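You operate a simulated robot arm through the tools that you are given. There is no shell and no other tool.

You are at the controls of a simulated robot arm. One attempt, no reset.

## Task
Oil the steel plate with the white pad and close the tub again.
Fine: Take the oil from the black tub; put the pad back. Set down upright: white pad. A coat counts when it lies all over at full strength: go over it till it gets no stronger.
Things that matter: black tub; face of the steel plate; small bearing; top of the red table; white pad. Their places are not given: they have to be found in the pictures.

It is judged by the outcome, as a careful person would: the job done as asked, and still so three seconds after it is handed in. It fails if anything else is knocked over, pushed out of place, dropped, spilled or broken.

## Robot
A 7-joint arm with a two-finger parallel gripper, fixed in place. Base frame: the origin is at the foot of the arm, x ahead of it, y to its left, z up; the work surface is at about z = 0. Readings come in m, degrees, newtons and seconds.
With the tool pointing down near the work surface it reaches from about 0.22 to 0.58 m from the base axis. Its first joint turns from -66.0 to 66.0 degrees. Payload 2.5 kg.
The TCP is the grasp point between the finger pads, 0.023 m short of the fingertips. In the tool frame z runs along the fingers and y along their closing line. The gripper opens to 0.094 m. The fingers are 0.038 m wide and 0.01 m thick; the gripper's body (0.054 by 0.096 m) begins 0.039 m behind the TCP.
Orientation is told as [roll, pitch, yaw] about the base's x, y, z axes, in that order, counted from this pose: with the fingers straight down and closing along the base's y, the tool's x points along the base's -x, its y along +y and its z along -z.

## Interface
- The arm moves only by the tool servo_tool. Its argument "deltas" is a list of rows, each a list of 7 numbers: the shift along the tool's x, y, z in m, then the turn, a rotation vector about the tool's x, y, z in degrees, then the opening, from 0 (shut) to 1 (fully open). In form: [[tx, ty, tz, ax, ay, az, hand], ...]. A call has 1 to 20 rows; each row shifts and turns the commanded pose from where the row before left it, along the tool's axes as they then stand. Each row takes 0.2 s and may step no farther than 0.05 m and 8.6 degrees from the row before; otherwise, or with a gripper value out of range, the whole call is refused. Where a pose cannot be reached the arm comes as near as it can. A force on the tool above 40 N (or 10 N above the force at the start of the call, whichever is more), or a blocked arm, ends the call early, and 0.2 s more pass. Each finger travels about 0.108 m/s and halts on what it meets, pressing with about 43 N; the grip force reading is that of the motor and also rises with nothing between the fingers. The clock runs only during rows and for 0.2 s after the last one: add rows that do not move to give the fingers time. The reply holds the time, the measured pose of the TCP, the force on the tool along the base axes, the opening and the grip force, in the units named above and with some noise, with the torque about the TCP (base axes, N m) and any sound that the robot's microphone picked up, and new pictures: "views" is both (left out), scene, wrist or none.
- Cameras (640 x 400 px; columns grow to the right, rows downward): "scene" is fixed at [0.0851, -0.3906, 0.5561]; the picture's right is [0.99, -0.16, 0.00], its down [-0.08, -0.46, -0.88] and it looks along [0.14, 0.87, -0.47] (base axes); focal length 368 px, centre (320, 200). "wrist" rides on the gripper at [0.086, 0.016, -0.074] in the tool frame; the picture's right is [-0.18, 0.98, 0.00], its down [-0.58, -0.11, -0.81] and it looks along [-0.79, -0.15, 0.59] (tool axes); focal length 243 px, centre (320, 200).
- probe_pixels(camera, pixels): there is no depth. For up to 12 entries [column, row, z] of the newest picture of that camera ("zoom" is the newest enlarged one), the place [x, y] in the base frame at which the ray of that pixel passes the height z, good to about 0.002 m. No time passes.
- inspect(camera, box): a new picture of the part [left, top, right, bottom] of that camera's present view, enlarged. No time passes.
- sign_off(): hands the job in; it is judged then, once.

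Open the gripper and draw the arm clear of the work before you hand the job in, unless the task says otherwise.

The tools are called as name(argument=value, ...) on one line, values as JSON. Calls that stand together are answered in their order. servo_tool: Moves the arm, as the interface text tells. Its arguments: {"type":"object","properties":{"deltas":{"type":"array","items":{"type":"array","items":{"type":"number"}}},"views":{"type":"string","enum":["both","scene","wrist","none"]}},"required":["deltas"]} The other tools are called the same way: probe_pixels (camera, pixels) gives the place at which the rays of pixels pass given heights; inspect (camera, box) takes an enlarged picture of a part of a camera's view; sign_off () hands the job in.

At the start:

```text
time: 0.0
tool_pos: [0.3245, 0.0829, 0.2765]
ee_rot: [0.1, 0.0, 0.0]
wrist_force: [-0.3, -0.1, -0.5]
wrist_torque: [0.02, 0.01, -0.04]
width: 0.094
grip_force: 0.1
```

scene: 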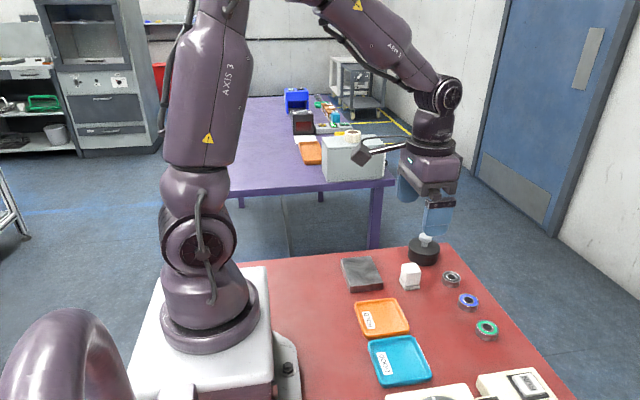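
wrist: 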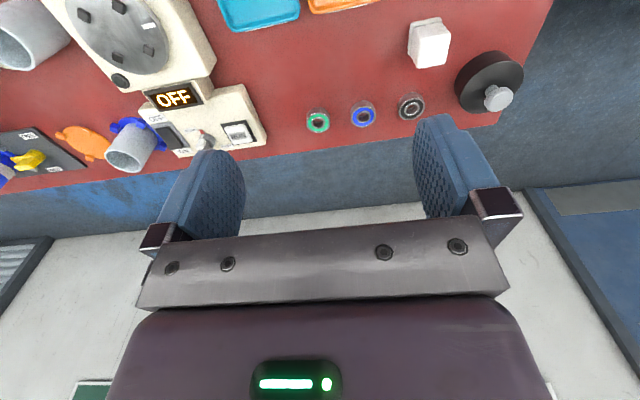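

I see the black tub with a grey knob near scene (424,252), white pad near (410,276), steel plate near (361,274), and bearings to the right. I'll enlarge those areas.

inspect(camera="scene", box=[320, 220, 520, 345])

inspect(camera="wrist", box=[290, 0, 550, 160])

probe_pixels(camera="scene", pixels=[[424, 262, 0.0], [425, 238, 0.05], [410, 288, 0.0], [410, 268, 0.04], [362, 275, 0.01], [342, 261, 0.01], [374, 258, 0.01], [383, 287, 0.01], [350, 291, 0.01], [451, 280, 0.0], [468, 304, 0.0], [487, 332, 0.0]])

```text
3.20 times, centred on (420, 282) of scene
```

zoom: 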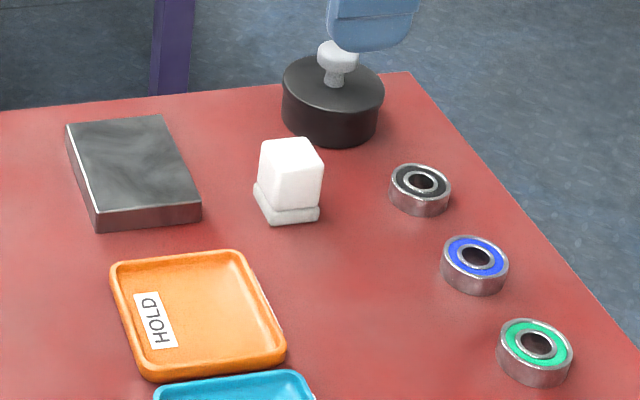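

```text
2.46 times, centred on (420, 80) of wrist
```

zoom: 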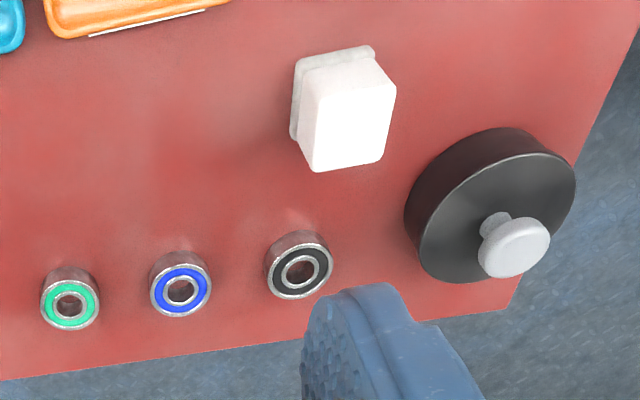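

```text
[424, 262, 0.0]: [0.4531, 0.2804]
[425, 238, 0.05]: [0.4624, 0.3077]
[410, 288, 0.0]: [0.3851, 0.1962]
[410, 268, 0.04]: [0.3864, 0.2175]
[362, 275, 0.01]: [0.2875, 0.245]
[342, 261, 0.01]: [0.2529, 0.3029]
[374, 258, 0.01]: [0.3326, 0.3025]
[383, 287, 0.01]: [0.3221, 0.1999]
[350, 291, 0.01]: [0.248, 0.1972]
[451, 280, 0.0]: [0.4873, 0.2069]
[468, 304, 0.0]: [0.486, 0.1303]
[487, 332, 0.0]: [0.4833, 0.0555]
```

The tub's lid has a grey knob at wrist (499,98) / scene (425,238). I'll cross-check heights by probing the same points from both cameras.

inspect(camera="scene", box=[330, 225, 470, 312])

probe_pixels(camera="wrist", pixels=[[499, 98, 0.04], [499, 98, 0.05], [499, 98, 0.06], [499, 98, 0.07], [488, 81, 0.03], [488, 81, 0.04], [433, 52, 0.04], [433, 52, 0.05], [411, 104, 0.01], [411, 104, 0.015]])

probe_pixels(camera="scene", pixels=[[425, 237, 0.04], [425, 237, 0.05], [425, 237, 0.06], [425, 237, 0.07], [424, 246, 0.03], [424, 246, 0.04], [411, 268, 0.03], [411, 268, 0.04], [411, 268, 0.05], [451, 276, 0.01], [451, 276, 0.015]])

```text
4.57 times, centred on (400, 268) of scene
```

zoom: 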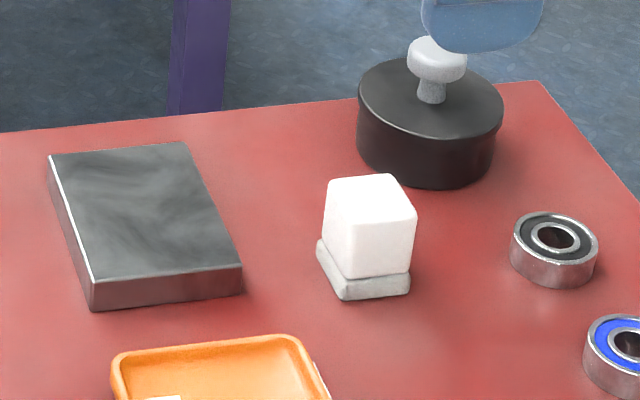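

```text
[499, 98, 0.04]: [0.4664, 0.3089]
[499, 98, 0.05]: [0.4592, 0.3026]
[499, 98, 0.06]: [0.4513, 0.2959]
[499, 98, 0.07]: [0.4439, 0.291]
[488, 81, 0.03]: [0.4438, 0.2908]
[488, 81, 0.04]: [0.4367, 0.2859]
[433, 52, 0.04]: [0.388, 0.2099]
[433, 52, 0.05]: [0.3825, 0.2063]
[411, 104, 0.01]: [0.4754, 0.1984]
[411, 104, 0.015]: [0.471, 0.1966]
```

```text
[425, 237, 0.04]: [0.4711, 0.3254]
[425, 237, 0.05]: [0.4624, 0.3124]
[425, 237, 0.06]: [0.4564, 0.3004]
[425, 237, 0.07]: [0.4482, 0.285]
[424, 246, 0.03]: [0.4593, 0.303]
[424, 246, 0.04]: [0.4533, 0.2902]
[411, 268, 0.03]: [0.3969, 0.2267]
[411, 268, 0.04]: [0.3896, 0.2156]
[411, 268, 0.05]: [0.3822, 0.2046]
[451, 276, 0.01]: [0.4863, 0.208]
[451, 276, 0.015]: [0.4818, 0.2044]
```

Estimates agree on knob z≈0.06 at about (0.451,0.296) and pad top z≈0.05. I probe corners of pad, plate and tub in the zoomed picture for sizes.

probe_pixels(camera="zoom", pixels=[[345, 300, 0.0], [410, 293, 0.0], [318, 258, 0.0], [328, 181, 0.05], [388, 174, 0.05], [416, 212, 0.05], [352, 220, 0.05], [318, 240, 0.01], [344, 280, 0.01], [411, 273, 0.01]])

probe_pixels(camera="zoom", pixels=[[92, 309, 0.0], [241, 292, 0.0], [50, 155, 0.015], [183, 142, 0.015], [241, 265, 0.015], [92, 282, 0.015], [50, 155, 0.02], [183, 142, 0.02], [241, 265, 0.02], [92, 282, 0.02], [430, 188, 0.0]])

probe_pixels(camera="zoom", pixels=[[358, 95, 0.035], [503, 100, 0.035], [430, 139, 0.035], [430, 57, 0.035], [358, 150, 0.0], [494, 150, 0.0], [408, 55, 0.06], [467, 60, 0.06], [419, 95, 0.04], [445, 95, 0.04]])

```text
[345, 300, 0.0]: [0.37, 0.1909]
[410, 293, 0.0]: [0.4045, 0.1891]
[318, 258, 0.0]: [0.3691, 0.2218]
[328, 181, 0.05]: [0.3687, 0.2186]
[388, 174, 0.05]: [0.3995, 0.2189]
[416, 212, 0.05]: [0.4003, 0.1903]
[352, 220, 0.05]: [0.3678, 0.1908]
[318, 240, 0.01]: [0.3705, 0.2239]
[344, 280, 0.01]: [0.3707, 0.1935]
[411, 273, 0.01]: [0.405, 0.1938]
```

```text
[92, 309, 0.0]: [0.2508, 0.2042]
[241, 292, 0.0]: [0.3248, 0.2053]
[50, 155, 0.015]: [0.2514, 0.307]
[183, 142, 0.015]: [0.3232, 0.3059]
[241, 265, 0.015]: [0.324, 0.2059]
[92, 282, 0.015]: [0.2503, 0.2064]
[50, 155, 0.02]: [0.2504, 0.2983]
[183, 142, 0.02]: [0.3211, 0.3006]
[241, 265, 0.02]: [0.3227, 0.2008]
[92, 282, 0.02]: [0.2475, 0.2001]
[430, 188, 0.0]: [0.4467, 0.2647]
```

```text
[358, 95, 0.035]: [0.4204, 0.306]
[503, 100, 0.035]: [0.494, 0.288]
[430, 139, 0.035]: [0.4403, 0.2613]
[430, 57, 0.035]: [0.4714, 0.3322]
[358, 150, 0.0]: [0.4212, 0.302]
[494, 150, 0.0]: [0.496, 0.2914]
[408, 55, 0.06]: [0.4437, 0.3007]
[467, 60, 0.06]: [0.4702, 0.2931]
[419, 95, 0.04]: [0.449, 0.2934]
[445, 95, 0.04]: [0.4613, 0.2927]
```

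Sizes: pad about 0.03 m wide at (0.386,0.206), plate x 0.25–0.324, y 0.205–0.305, top ≈0.015; tub centre ≈(0.457,0.297), radius ≈0.037. I move the arm closer and above for a better wrist view of pad, tub and bearing.

servo_tool(deltas=[[-0.0071, 0.0294, 0.0113, 0, 0, 0, 1], [-0.0071, 0.0294, 0.0113, 0, 0, 0, 1], [-0.0071, 0.0294, 0.0113, 0, 0, 0, 1], [-0.0071, 0.0294, 0.0113, 0, 0, 0, 1], [-0.0071, 0.0294, 0.0113, 0, 0, 0, 1], [0, 0, 0, 0, 0, 0, 1]], views="both")

```text
time: 1.4
tool_pos: [0.3601, 0.229, 0.2196]
ee_rot: [-0.1, -0.1, -0.1]
wrist_force: [0.0, 0.7, 0.1]
wrist_torque: [0.02, 0.0, -0.04]
width: 0.0938
grip_force: 0.0
```

scene: 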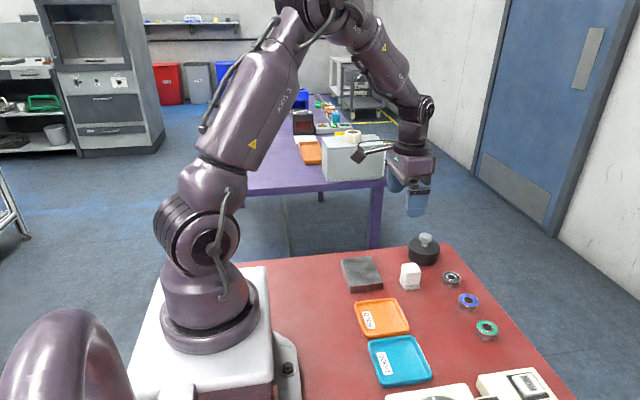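
wrist: 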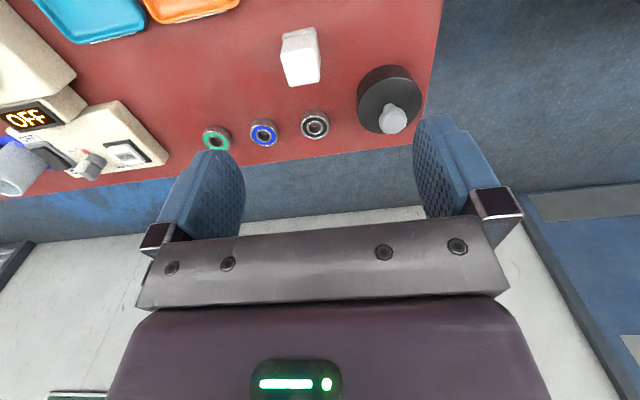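

Now the knob is unobstructed in the scene view at (424,240). I zoom both cameras on the tub and pad.

inspect(camera="scene", box=[385, 225, 481, 285])

inspect(camera="wrist", box=[260, 10, 452, 150])

probe_pixels(camera="zoom", pixels=[[320, 200, 0.0]])

```text
6.67 times, centred on (433, 255) of scene
```

zoom: 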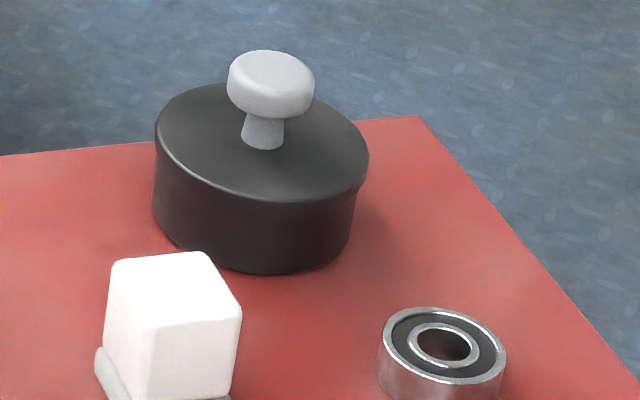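

```text
2.86 times, centred on (356, 80) of wrist
```

zoom: 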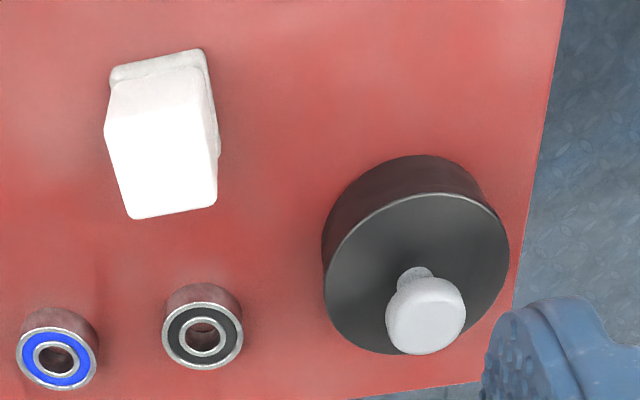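

```text
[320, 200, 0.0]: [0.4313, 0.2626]
```

I triangulate the knob top and lid centre from both cameras.

probe_pixels(camera="wrist", pixels=[[393.1, 122.7, 0.06], [393.1, 122.7, 0.065], [393.1, 122.7, 0.07], [389.6, 105.9, 0.03], [389.6, 105.9, 0.035], [389.6, 105.9, 0.04], [299.5, 57, 0.04], [299.5, 57, 0.05], [299.5, 57, 0.055], [315, 126, 0.01], [315, 126, 0.015]])

probe_pixels(camera="scene", pixels=[[425.5, 235.2, 0.06], [425.5, 235.2, 0.065], [425.5, 235.2, 0.07], [424.3, 246.3, 0.03], [424.3, 246.3, 0.035], [424.3, 246.3, 0.04], [411, 268, 0.045], [411, 268, 0.05], [411, 268, 0.055], [451.7, 276, 0.01], [451.7, 276, 0.015]])

```text
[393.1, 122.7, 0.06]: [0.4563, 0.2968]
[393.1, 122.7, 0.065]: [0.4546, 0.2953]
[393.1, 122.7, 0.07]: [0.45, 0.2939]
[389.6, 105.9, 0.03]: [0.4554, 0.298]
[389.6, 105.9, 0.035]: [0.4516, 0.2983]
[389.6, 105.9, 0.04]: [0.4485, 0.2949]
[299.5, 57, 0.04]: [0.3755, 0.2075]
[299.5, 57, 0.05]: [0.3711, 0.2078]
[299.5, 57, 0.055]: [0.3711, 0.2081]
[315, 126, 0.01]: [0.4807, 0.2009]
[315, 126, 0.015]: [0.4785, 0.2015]
```

```text
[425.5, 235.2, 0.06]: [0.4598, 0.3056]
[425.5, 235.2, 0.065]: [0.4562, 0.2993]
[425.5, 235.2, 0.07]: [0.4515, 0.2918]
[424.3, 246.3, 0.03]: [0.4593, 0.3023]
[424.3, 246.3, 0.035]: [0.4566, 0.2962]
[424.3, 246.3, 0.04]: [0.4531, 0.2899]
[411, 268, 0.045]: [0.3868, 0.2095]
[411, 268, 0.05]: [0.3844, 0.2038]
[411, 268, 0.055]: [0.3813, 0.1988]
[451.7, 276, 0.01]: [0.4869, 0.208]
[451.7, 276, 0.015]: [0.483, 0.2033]
```

Knob top ≈(0.454,0.296), z≈0.067; lid top z≈0.035. I move above the knob at height 0.15 to check the alignment.

servo_tool(deltas=[[-0.019, 0.0136, 0.014, 0, 0, 0, 1], [-0.019, 0.0136, 0.014, 0, 0, 0, 1], [-0.019, 0.0136, 0.014, 0, 0, 0, 1], [-0.019, 0.0136, 0.014, 0, 0, 0, 1], [-0.019, 0.0136, 0.014, 0, 0, 0, 1], [0, 0, 0, 0, 0, 0, 1]], views="both")

```text
time: 2.8
tool_pos: [0.4537, 0.2988, 0.1507]
ee_rot: [0.0, 0.0, 0.0]
wrist_force: [-0.5, -0.5, 0.1]
wrist_torque: [0.01, 0.03, -0.03]
width: 0.0942
grip_force: 0.1
```

scene: 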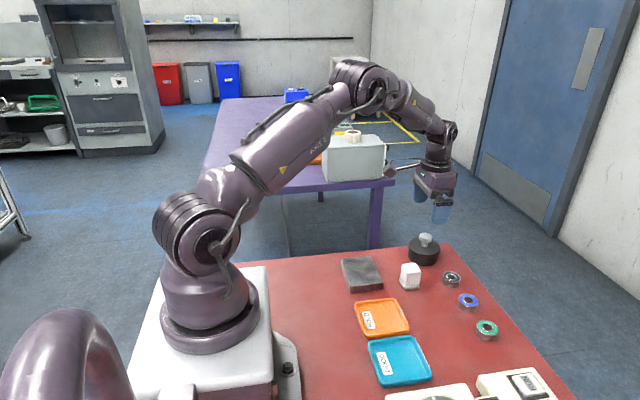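
wrist: 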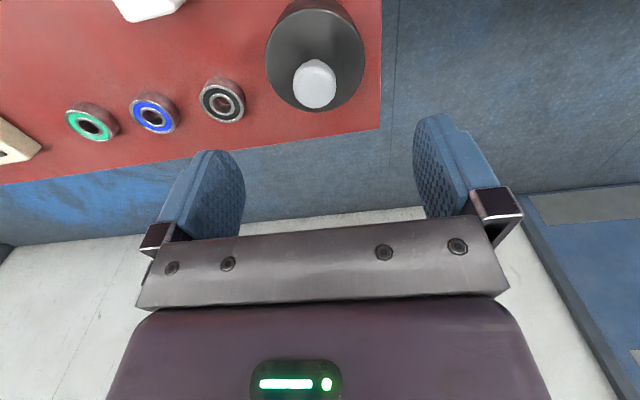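

Knob top now at wrist (316,72)-ish. I zoom and probe for the knob's centre.

inspect(camera="wrist", box=[240, 0, 400, 130])

probe_pixels(camera="wrist", pixels=[[316, 88, 0.067], [316, 85, 0.065], [293, 85, 0.06], [337, 85, 0.06], [315, 55, 0.035], [265, 50, 0.035], [365, 50, 0.035], [315, 111, 0.035], [380, 0, 0.0], [380, 130, 0.0], [200, 153, 0.0]])

```text
3.08 times, centred on (320, 65) of wrist
```

zoom: 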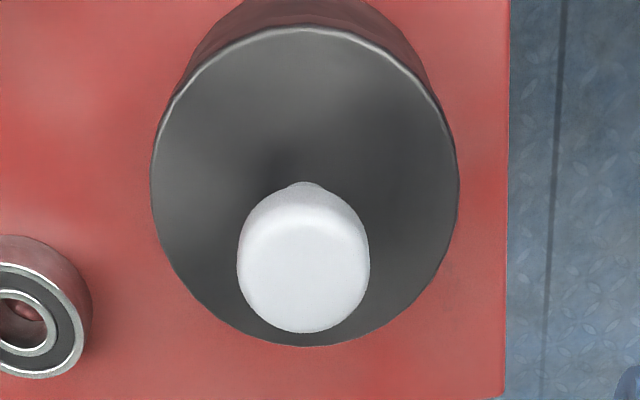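

```text
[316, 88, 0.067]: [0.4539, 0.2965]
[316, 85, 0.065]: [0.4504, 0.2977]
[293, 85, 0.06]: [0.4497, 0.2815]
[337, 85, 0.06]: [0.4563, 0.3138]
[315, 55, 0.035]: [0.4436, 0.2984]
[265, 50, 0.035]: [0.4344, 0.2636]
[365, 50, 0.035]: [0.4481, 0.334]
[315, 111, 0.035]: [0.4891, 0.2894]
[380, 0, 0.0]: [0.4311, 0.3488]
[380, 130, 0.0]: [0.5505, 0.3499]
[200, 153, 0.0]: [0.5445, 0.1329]
```

Lid centre and knob line up at about (0.454,0.297). I descend to TCP z≈0.063 with a small y correction and check before closing.

servo_tool(deltas=[[0, -0.0018, 0.015, 0, 0, 0, 1], [0, 0, 0.018, 0, 0, 0, 1], [0, 0, 0.018, 0, 0, 0, 1], [0, 0, 0.015, 0, 0, 0, 1], [0, 0, 0.012, 0, 0, 0, 1], [0, 0, 0.009, 0, 0, 0, 1], [0, 0, 0, 0, 0, 0, 1]], views="both")

```text
time: 4.4
tool_pos: [0.4537, 0.2963, 0.0627]
ee_rot: [0.0, 0.0, 0.0]
wrist_force: [0.8, 1.0, 0.6]
wrist_torque: [-0.02, -0.05, -0.02]
width: 0.094
grip_force: 0.1
```

scene: 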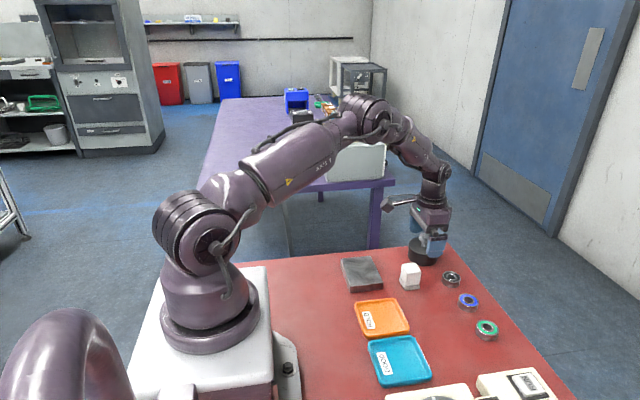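
wrist: 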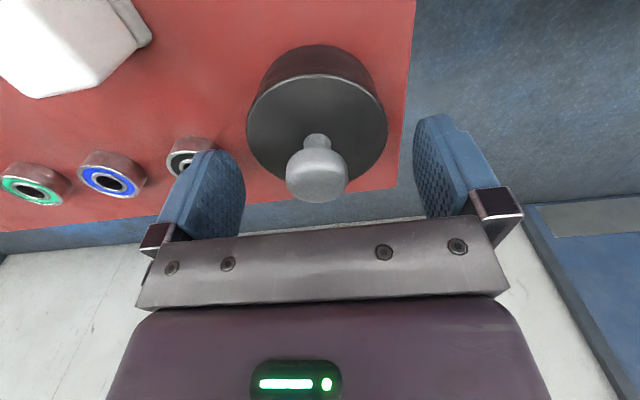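

The knob sits at wrist (317,176), right between the fingers. I close on it.

servo_tool(deltas=[[0, 0, 0, 0, 0, 0, 0], [0, 0, 0, 0, 0, 0, 0], [0, 0, 0, 0, 0, 0, 0], [0, 0, 0, 0, 0, 0, 0]], views="both")

```text
time: 5.4
tool_pos: [0.4546, 0.2946, 0.0628]
ee_rot: [-0.1, 0.0, -0.2]
wrist_force: [-4.6, -12.0, 5.9]
wrist_torque: [-0.08, 0.05, 0.03]
width: 0.028
grip_force: 42.8
```

scene: 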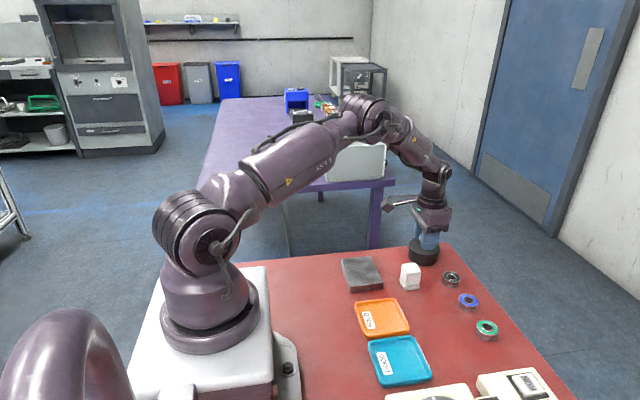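
wrist: 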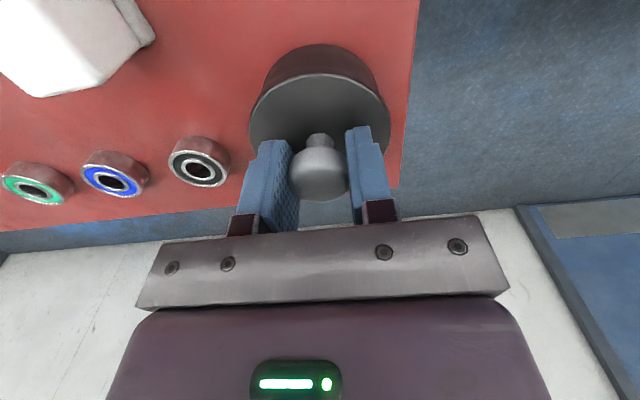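

Gripped at 0.028 m width, with a −12 N side load in y as the knob centre is ~2 mm lower in y. I relieve that offset and lift gently a few millimetres to see whether the lid comes free.

servo_tool(deltas=[[0, -0.002, 0, 0, 0, 0, 0], [0, 0, 0, 0, 0, 0, 0], [0, 0, -0.002, 0, 0, 0, 0], [0, 0, -0.002, 0, 0, 0, 0], [0, 0, 0, 0, 0, 0, 0]], views="both")

```text
time: 6.6
tool_pos: [0.4536, 0.2959, 0.068]
ee_rot: [0.0, 0.0, 0.1]
wrist_force: [-0.8, -0.4, 0.3]
wrist_torque: [0.02, 0.06, 0.03]
width: 0.0281
grip_force: 42.7
heard: snap
```

scene: 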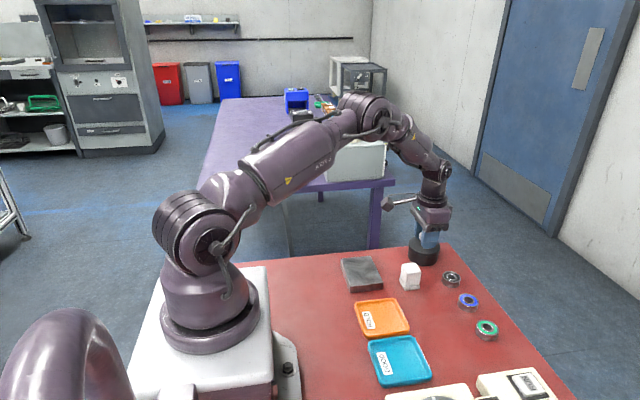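
wrist: 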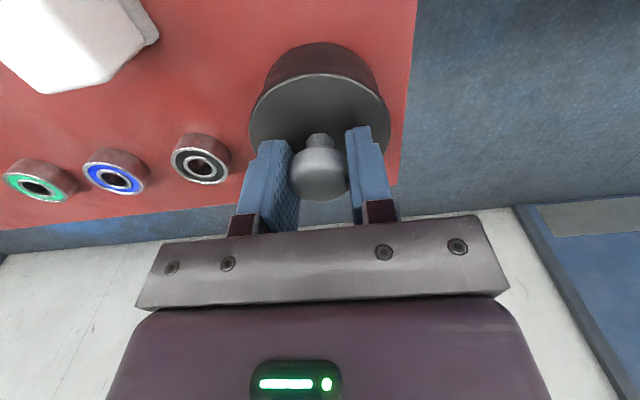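

A snap was heard and the force dropped to zero: the lid popped free. I raise it straight up slowly and look whether the tub stays put.

servo_tool(deltas=[[0, 0, -0.005, 0, 0, 0, 0], [0, 0, -0.01, 0, 0, 0, 0], [0, 0, -0.012, 0, 0, 0, 0], [0, 0, -0.015, 0, 0, 0, 0], [0, 0, -0.015, 0, 0, 0, 0], [0, 0, -0.015, 0, 0, 0, 0], [0, 0, 0, 0, 0, 0, 0]], views="both")

```text
time: 8.2
tool_pos: [0.4553, 0.2945, 0.1408]
ee_rot: [0.1, 0.0, -0.1]
wrist_force: [-0.5, -0.4, -0.1]
wrist_torque: [-0.03, -0.01, -0.01]
width: 0.028
grip_force: 42.8
```

scene: 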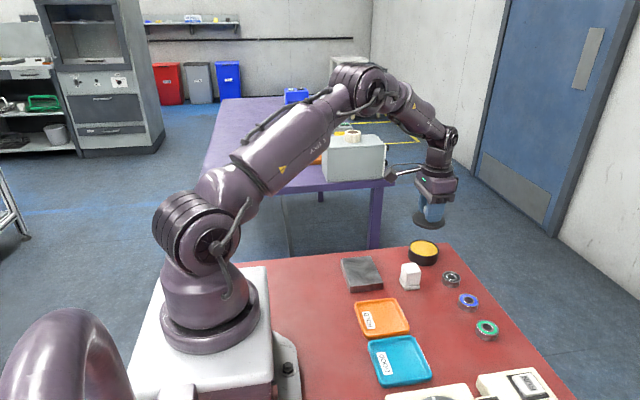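
wrist: 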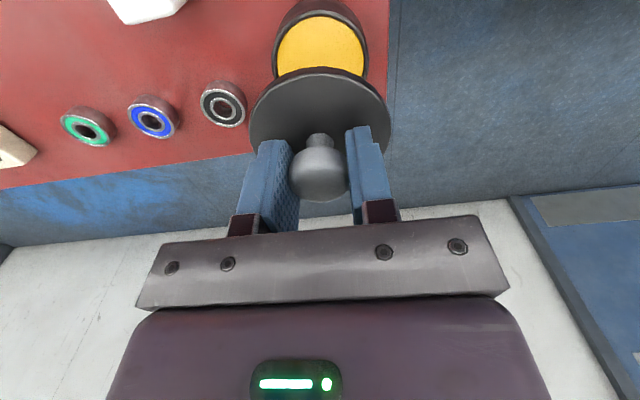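

The tub stays in place, open with yellow oil at scene (423,247). I zoom in on it, and probe free table space for the lid.

inspect(camera="scene", box=[385, 205, 481, 265])

inspect(camera="scene", box=[340, 270, 532, 390])

probe_pixels(camera="scene", pixels=[[409, 325, 0.0], [404, 299, 0.0], [432, 372, 0.0], [418, 340, 0.0], [460, 310, 0.0], [477, 335, 0.0], [445, 340, 0.0], [440, 315, 0.0], [425, 300, 0.0], [480, 375, 0.0], [473, 385, 0.03], [420, 288, 0.0]])

```text
6.67 times, centred on (433, 235) of scene
```

zoom: 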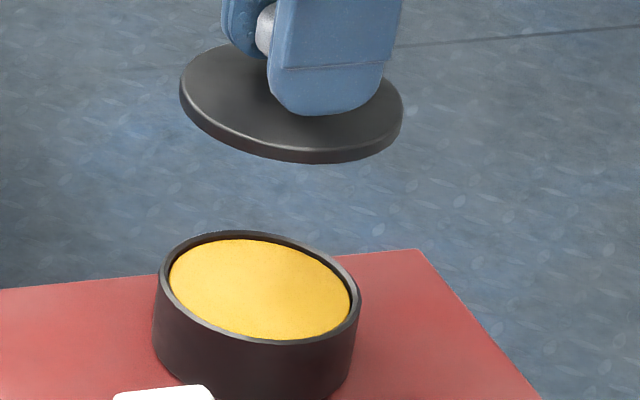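

```text
3.33 times, centred on (436, 330) of scene
```

zoom: 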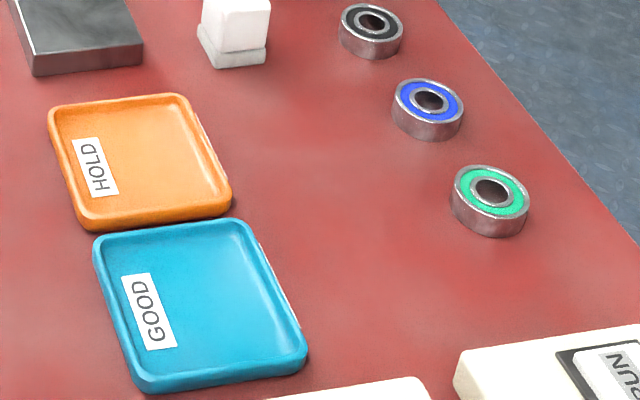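

```text
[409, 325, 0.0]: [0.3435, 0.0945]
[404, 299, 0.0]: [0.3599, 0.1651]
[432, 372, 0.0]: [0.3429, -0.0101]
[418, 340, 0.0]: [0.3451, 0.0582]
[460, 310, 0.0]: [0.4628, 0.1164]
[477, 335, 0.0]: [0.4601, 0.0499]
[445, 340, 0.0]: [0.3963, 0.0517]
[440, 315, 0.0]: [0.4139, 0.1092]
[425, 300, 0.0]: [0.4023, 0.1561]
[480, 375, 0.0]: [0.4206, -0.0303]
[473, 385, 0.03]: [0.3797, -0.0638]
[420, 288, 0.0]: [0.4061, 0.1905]
```

The lid is a plain disc; the tub has a rim and an oil surface just below it. I carry the lid level at height to the free table area around (0.403,0.075), between trays and bearings.

servo_tool(deltas=[[0.0035, -0.014, 0, 0, 0, 0, 0], [0.0065, -0.0274, 0, 0, 0, 0, 0], [0.0065, -0.0274, 0, 0, 0, 0, 0], [0.0065, -0.0274, 0, 0, 0, 0, 0], [0.0065, -0.0274, 0, 0, 0, 0, 0], [0.0065, -0.0274, 0, 0, 0, 0, 0], [0.0065, -0.0274, 0, 0, 0, 0, 0], [0.006, -0.0274, 0, 0, 0, 0, 0], [0.0035, -0.0137, 0, 0, 0, 0, 0], [0, 0, 0.02, 0, 0, 0, 0], [0, 0, 0.02, 0, 0, 0, 0], [0, 0, 0, 0, 0, 0, 0]], views="both")

```text
time: 10.8
tool_pos: [0.4033, 0.0763, 0.0986]
ee_rot: [0.1, 0.1, 0.1]
wrist_force: [0.1, 0.1, -0.8]
wrist_torque: [-0.03, 0.01, 0.01]
width: 0.0278
grip_force: 42.7
```

scene: 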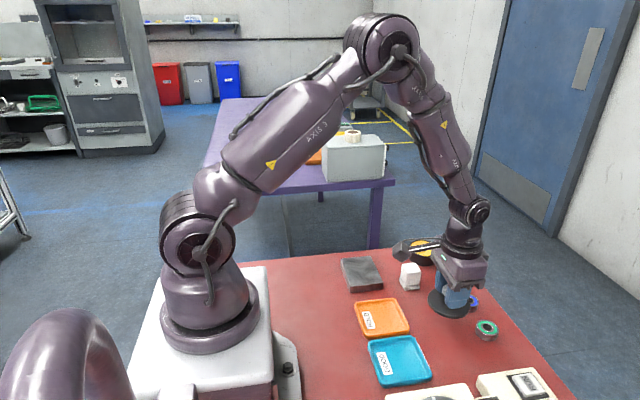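
wrist: 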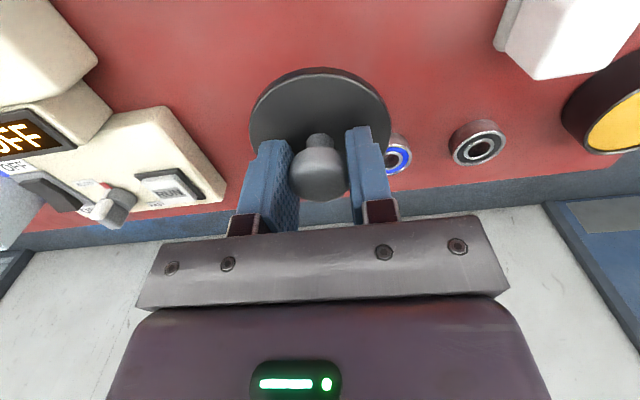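

Lid hangs level over the free area. I descend quickly to about TCP z 0.045, then in 2 mm steps to feel the table.

servo_tool(deltas=[[0, 0, 0.02, 0, 0, 0, 0], [0, 0, 0.02, 0, 0, 0, 0], [0, 0, 0.012, 0, 0, 0, 0], [0, 0, 0.003, 0, 0, 0, 0], [0, 0, 0.002, 0, 0, 0, 0], [0, 0, 0, 0, 0, 0, 0]], views="both")

```text
time: 12.2
tool_pos: [0.4031, 0.0756, 0.0417]
ee_rot: [0.0, -0.1, 0.0]
wrist_force: [0.6, 0.3, -1.4]
wrist_torque: [-0.02, -0.01, -0.01]
width: 0.028
grip_force: 42.5
```

scene: 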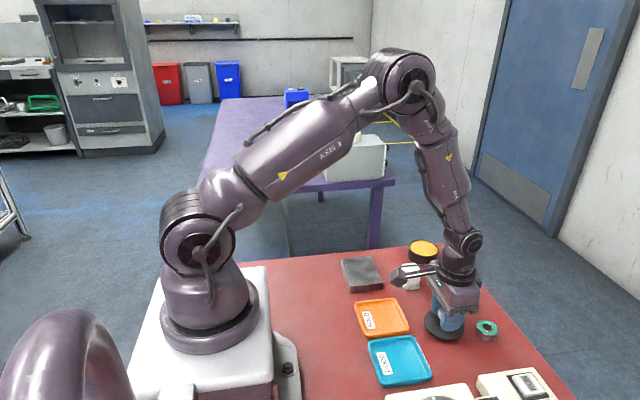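
wrist: 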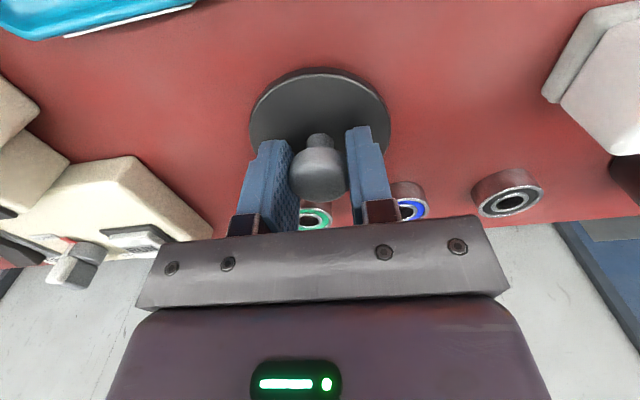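

No contact yet at z 0.0417. I go on in 1.5 mm steps.

servo_tool(deltas=[[0, 0, 0.0015, 0, 0, 0, 0], [0, 0, 0.0015, 0, 0, 0, 0], [0, 0, 0.0015, 0, 0, 0, 0], [0, 0, 0, 0, 0, 0, 0]], views="none")

```text
time: 13.2
tool_pos: [0.4029, 0.0755, 0.0381]
ee_rot: [0.0, 0.0, 0.0]
wrist_force: [-0.4, -0.4, -0.2]
wrist_torque: [-0.01, 0.01, 0.01]
width: 0.0282
grip_force: 43.0
```

Force is still nil at z 0.038; two more small steps down.

servo_tool(deltas=[[0, 0, 0.0015, 0, 0, 0, 0], [0, 0, 0.0015, 0, 0, 0, 0], [0, 0, 0, 0, 0, 0, 0]], views="both")

```text
time: 14.0
tool_pos: [0.4034, 0.0754, 0.0363]
ee_rot: [0.0, 0.0, 0.0]
wrist_force: [0.1, 0.1, -1.1]
wrist_torque: [-0.01, -0.05, 0.02]
width: 0.0281
grip_force: 43.4
```

scene: 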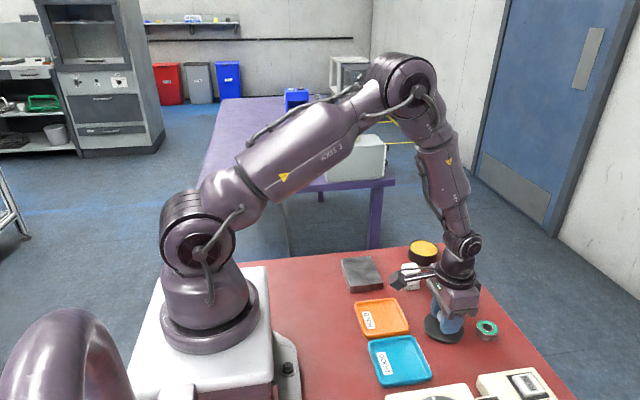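
wrist: 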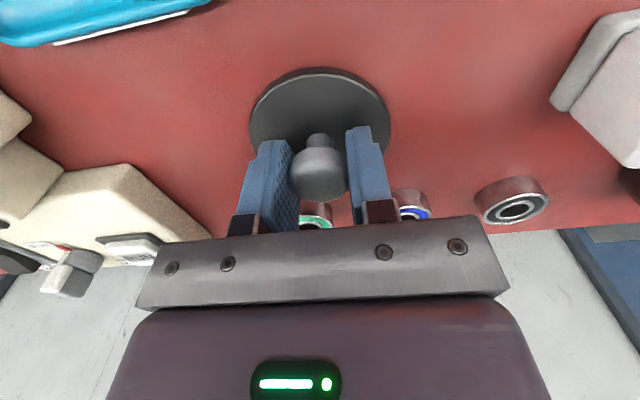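

Still no clear reaction; I zoom into the scene to judge the gap below the lid.

inspect(camera="scene", box=[405, 295, 485, 345])

servo_tool(deltas=[[0, 0, 0.0015, 0, 0, 0, 0], [0, 0, 0.0015, 0, 0, 0, 0], [0, 0, 0, 0, 0, 0, 0]], views="none")

```text
8.00 times, centred on (445, 320) of scene
```

zoom: 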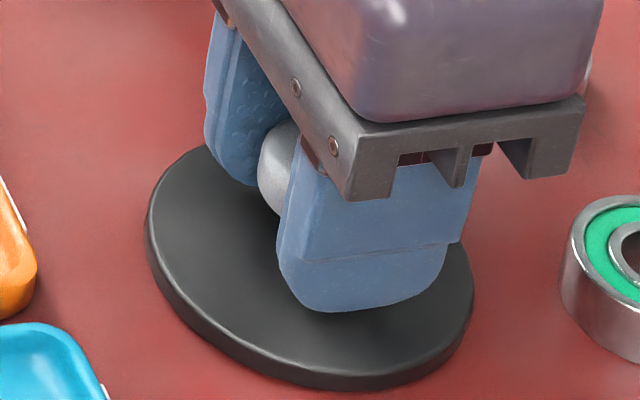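

```text
time: 14.8
tool_pos: [0.4038, 0.0749, 0.0328]
ee_rot: [0.0, 0.0, 0.0]
wrist_force: [-12.3, -2.6, 32.1]
wrist_torque: [-0.01, 0.41, 0.04]
width: 0.0279
grip_force: 42.5
```

Contact: 32 N at z≈0.033. I back off 1.5 mm to relax, then open the fingers part-way to release the knob.

servo_tool(deltas=[[0, 0, -0.0015, 0, 0, 0, 0], [0, 0, 0, 0, 0, 0, 0], [0, 0, 0, 0, 0, 0, 0.55], [0, 0, 0, 0, 0, 0, 0.55]], views="both")

```text
time: 15.8
tool_pos: [0.4018, 0.0746, 0.0339]
ee_rot: [0.0, 0.1, 0.0]
wrist_force: [0.2, -0.4, -0.1]
wrist_torque: [0.01, -0.03, -0.02]
width: 0.0519
grip_force: 0.1
```

scene: 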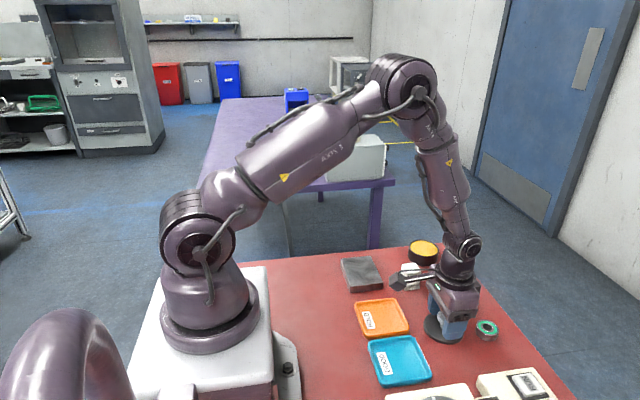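
wrist: 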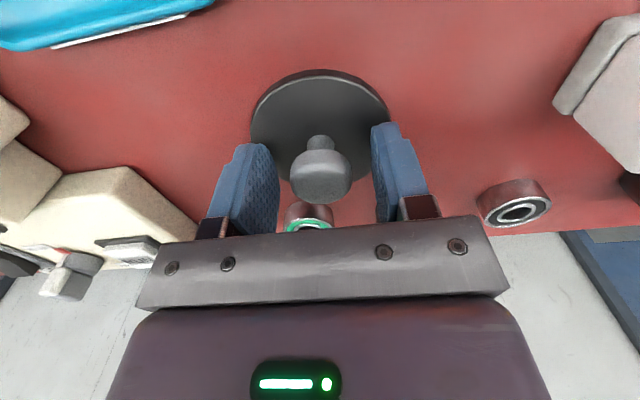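

The knob is free and the lid lies flat. I raise the arm straight up to z≈0.15.

servo_tool(deltas=[[0, 0, -0.01, 0, 0, 0, 0.55], [0, 0, -0.025, 0, 0, 0, 0.55], [0, 0, -0.03, 0, 0, 0, 0.6], [0, 0, -0.03, 0, 0, 0, 0.8], [0, 0, -0.025, 0, 0, 0, 1], [0, 0, 0, 0, 0, 0, 1]], views="both")

```text
time: 17.2
tool_pos: [0.4029, 0.074, 0.1528]
ee_rot: [0.0, -0.1, 0.0]
wrist_force: [0.6, 0.0, 0.0]
wrist_torque: [0.0, -0.02, 0.01]
width: 0.0939
grip_force: 0.0
```

scene: 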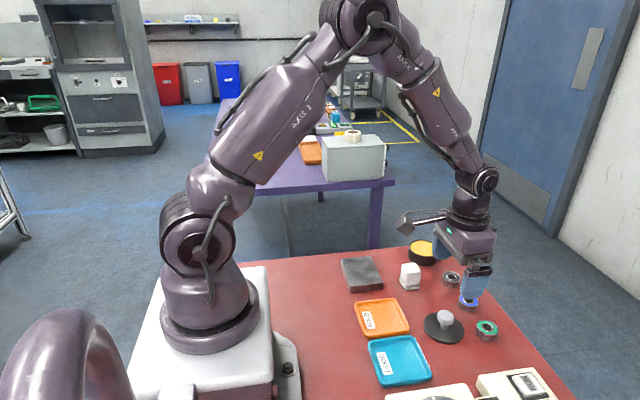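
wrist: 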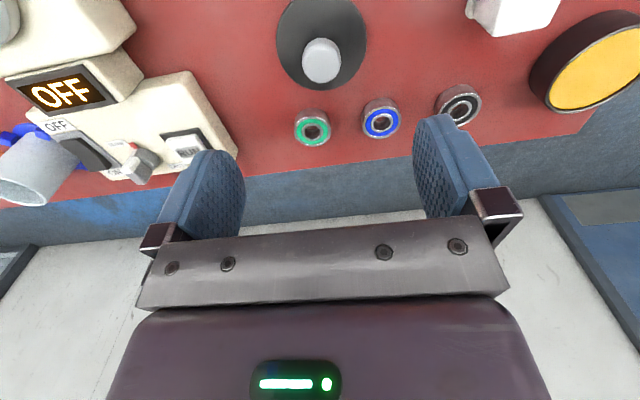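

Lid rests flat at scene (444,327). I move above the pad at about (0.386,0.205).

servo_tool(deltas=[[0.0034, 0.0262, 0, 0, 0, 0, 1], [0.0034, 0.0262, 0, 0, 0, 0, 1], [0.0034, 0.0262, 0, 0, 0, 0, 1], [0.0034, 0.0262, 0, 0, 0, 0, 1], [0.0034, 0.0262, 0, 0, 0, 0, 1], [0, 0, 0, 0, 0, 0, 1]], views="both")

inspect(camera="wrist", box=[240, 0, 400, 120])

inspect(camera="scene", box=[380, 245, 460, 295])

```text
time: 18.6
tool_pos: [0.3866, 0.2054, 0.1531]
ee_rot: [0.0, 0.0, 0.0]
wrist_force: [-0.2, -0.3, 0.8]
wrist_torque: [-0.03, -0.04, -0.01]
width: 0.0939
grip_force: 0.2
```

scene: 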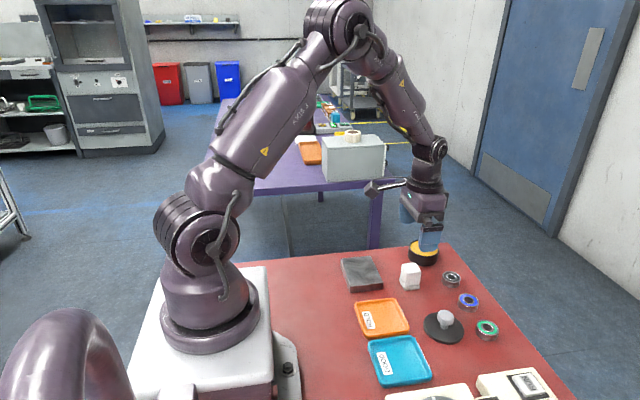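
wrist: 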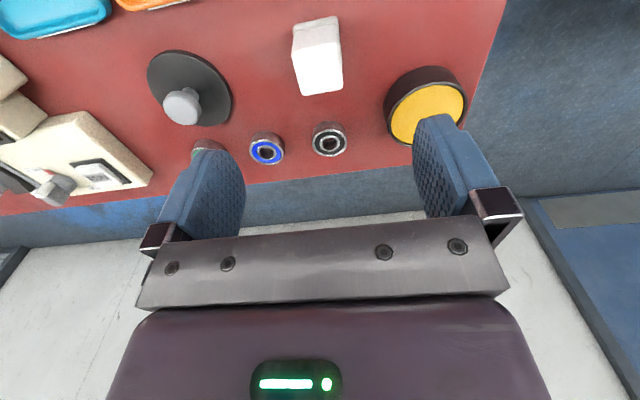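

```text
3.33 times, centred on (320, 60) of wrist
```

zoom: 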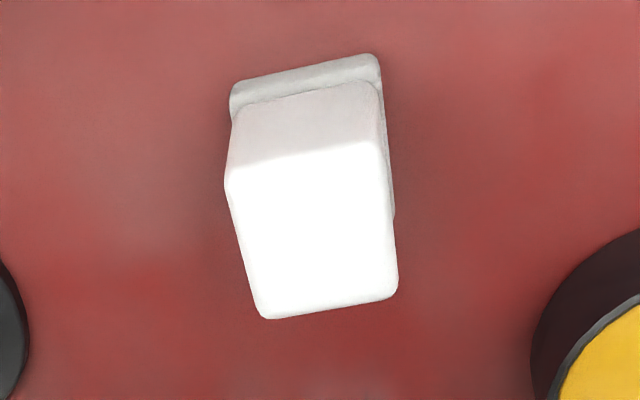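

```text
8.00 times, centred on (420, 270) of scene
```

zoom: 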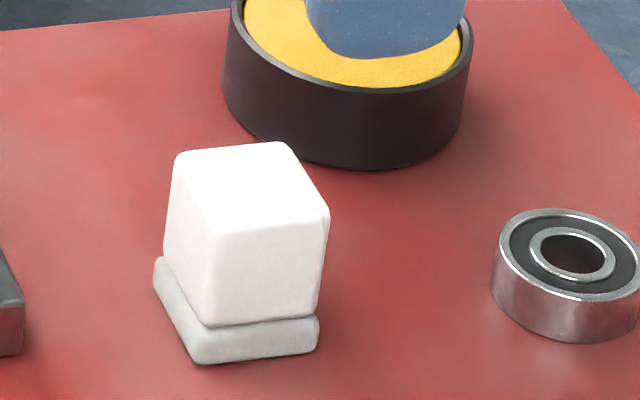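

The pad is a white block on a slightly wider felt foot, aligned with the base axes. I triangulate its top corners from both cameras.

probe_pixels(camera="wrist", pixels=[[302.6, 94.5, 0.045], [302.6, 94.5, 0.05], [302.6, 94.5, 0.055], [338.9, 42, 0.045], [338.9, 42, 0.05], [342.5, 88, 0.05], [292.5, 55, 0.05], [345, 44, 0.012], [321, 66, 0.05]])

probe_pixels(camera="scene", pixels=[[421, 271.5, 0.04], [421, 271.5, 0.045], [421, 271.5, 0.05], [402, 264, 0.04], [402, 264, 0.045], [402, 264, 0.05], [415.4, 262.7, 0.045], [406.5, 274, 0.045], [404.5, 290.2, 0.0], [419.8, 288.5, 0.0], [399.2, 278.5, 0.005]])

```text
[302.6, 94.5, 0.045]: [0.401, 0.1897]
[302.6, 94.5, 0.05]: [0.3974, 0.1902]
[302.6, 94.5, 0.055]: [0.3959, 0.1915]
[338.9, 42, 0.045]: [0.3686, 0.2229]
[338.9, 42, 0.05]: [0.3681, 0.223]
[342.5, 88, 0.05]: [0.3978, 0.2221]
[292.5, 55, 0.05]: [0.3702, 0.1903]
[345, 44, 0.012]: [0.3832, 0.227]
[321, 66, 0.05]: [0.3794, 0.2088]
```

```text
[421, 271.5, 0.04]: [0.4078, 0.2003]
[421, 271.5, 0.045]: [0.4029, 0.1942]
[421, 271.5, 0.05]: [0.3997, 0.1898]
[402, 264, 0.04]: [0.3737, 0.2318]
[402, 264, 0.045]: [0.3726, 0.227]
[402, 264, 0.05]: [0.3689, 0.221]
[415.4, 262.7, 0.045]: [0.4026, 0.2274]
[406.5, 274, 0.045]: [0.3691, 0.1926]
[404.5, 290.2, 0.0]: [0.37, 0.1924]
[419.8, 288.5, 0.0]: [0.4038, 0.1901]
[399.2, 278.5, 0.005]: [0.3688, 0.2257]
```

Pad block: x 0.369–0.399, y 0.190–0.222, top z≈0.049. I centre at (0.3845,0.206), narrow the opening, and descend to TCP z≈0.041 so that the fingertips stay well above the felt.

servo_tool(deltas=[[0.002, 0.0006, 0.01, 0, 0, 0, 0.7], [0, 0, 0.02, 0, 0, 0, 0.7], [0, 0, 0.025, 0, 0, 0, 0.7], [0, 0, 0.025, 0, 0, 0, 0.7], [0, 0, 0.02, 0, 0, 0, 0.7], [0, 0, 0.012, 0, 0, 0, 0.7], [0, 0, 0, 0, 0, 0, 0.7]], views="both")

```text
time: 20.2
tool_pos: [0.3848, 0.2067, 0.0409]
ee_rot: [0.0, 0.0, -0.1]
wrist_force: [-0.4, -0.1, 0.2]
wrist_torque: [0.02, 0.0, 0.04]
width: 0.066
grip_force: 0.0
```

scene: 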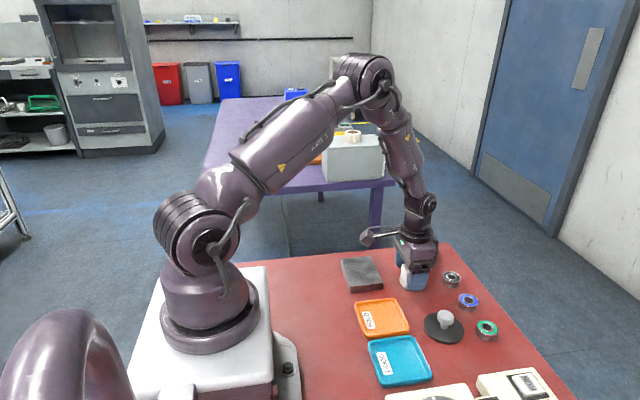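
wrist: 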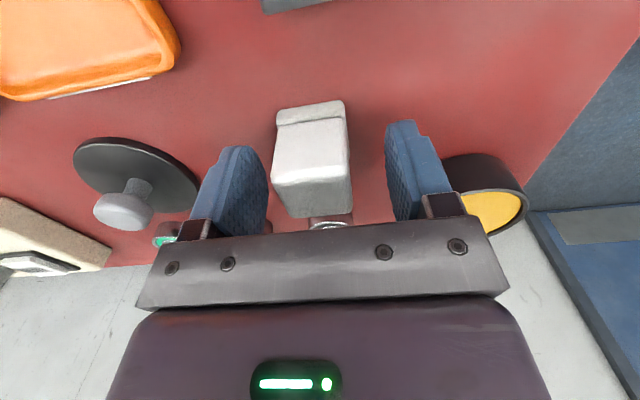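

The block sits between the fingers; I check centring with a zoom before closing.

inspect(camera="wrist", box=[220, 90, 420, 230])

inspect(camera="scene", box=[375, 225, 471, 295])

probe_pixels(camera="wrist", pixels=[[273, 184, 0.049], [352, 182, 0.049], [290, 216, 0.049], [352, 208, 0.049], [275, 160, 0.049], [348, 150, 0.049]])

```text
2.86 times, centred on (320, 160) of wrist
```

zoom: 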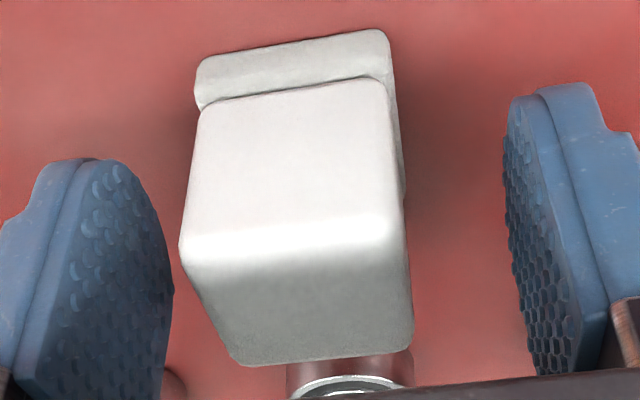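

```text
5.71 times, centred on (423, 260) of scene
```

zoom: 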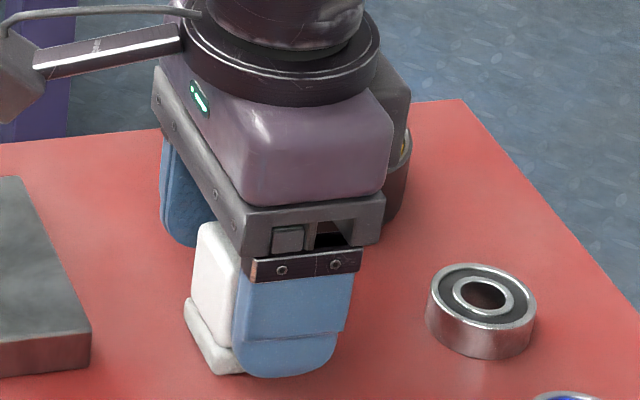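

```text
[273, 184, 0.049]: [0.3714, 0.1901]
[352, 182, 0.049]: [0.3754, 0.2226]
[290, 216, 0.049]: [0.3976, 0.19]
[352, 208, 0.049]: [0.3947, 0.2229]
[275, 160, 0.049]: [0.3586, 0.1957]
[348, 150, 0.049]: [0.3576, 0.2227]
```

Block centre y≈0.206 matches the TCP's 0.2067. Closing the fingers on the block.

servo_tool(deltas=[[0, 0, 0, 0, 0, 0, 0.5], [0, 0, 0, 0, 0, 0, 0], [0, 0, 0, 0, 0, 0, 0], [0, 0, 0, 0, 0, 0, 0]], views="both")

```text
time: 21.2
tool_pos: [0.3825, 0.2073, 0.0412]
ee_rot: [0.0, 0.1, -0.1]
wrist_force: [0.8, -0.1, -0.1]
wrist_torque: [-0.01, -0.04, 0.01]
width: 0.0334
grip_force: 43.0
```

scene: 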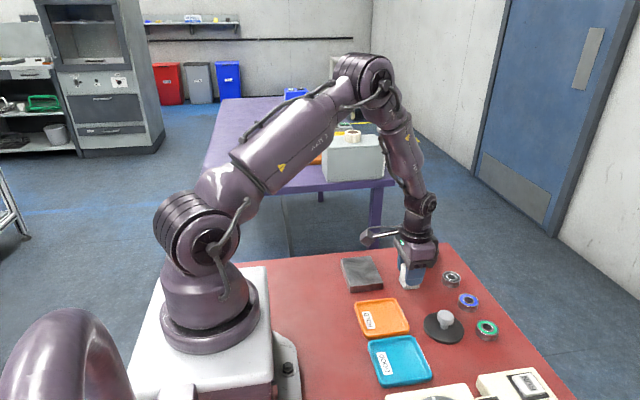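
wrist: 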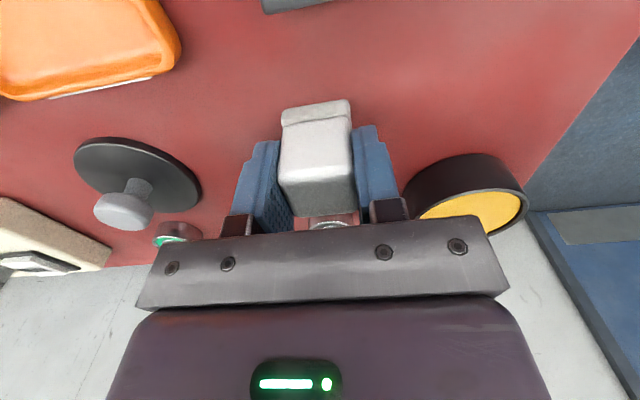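

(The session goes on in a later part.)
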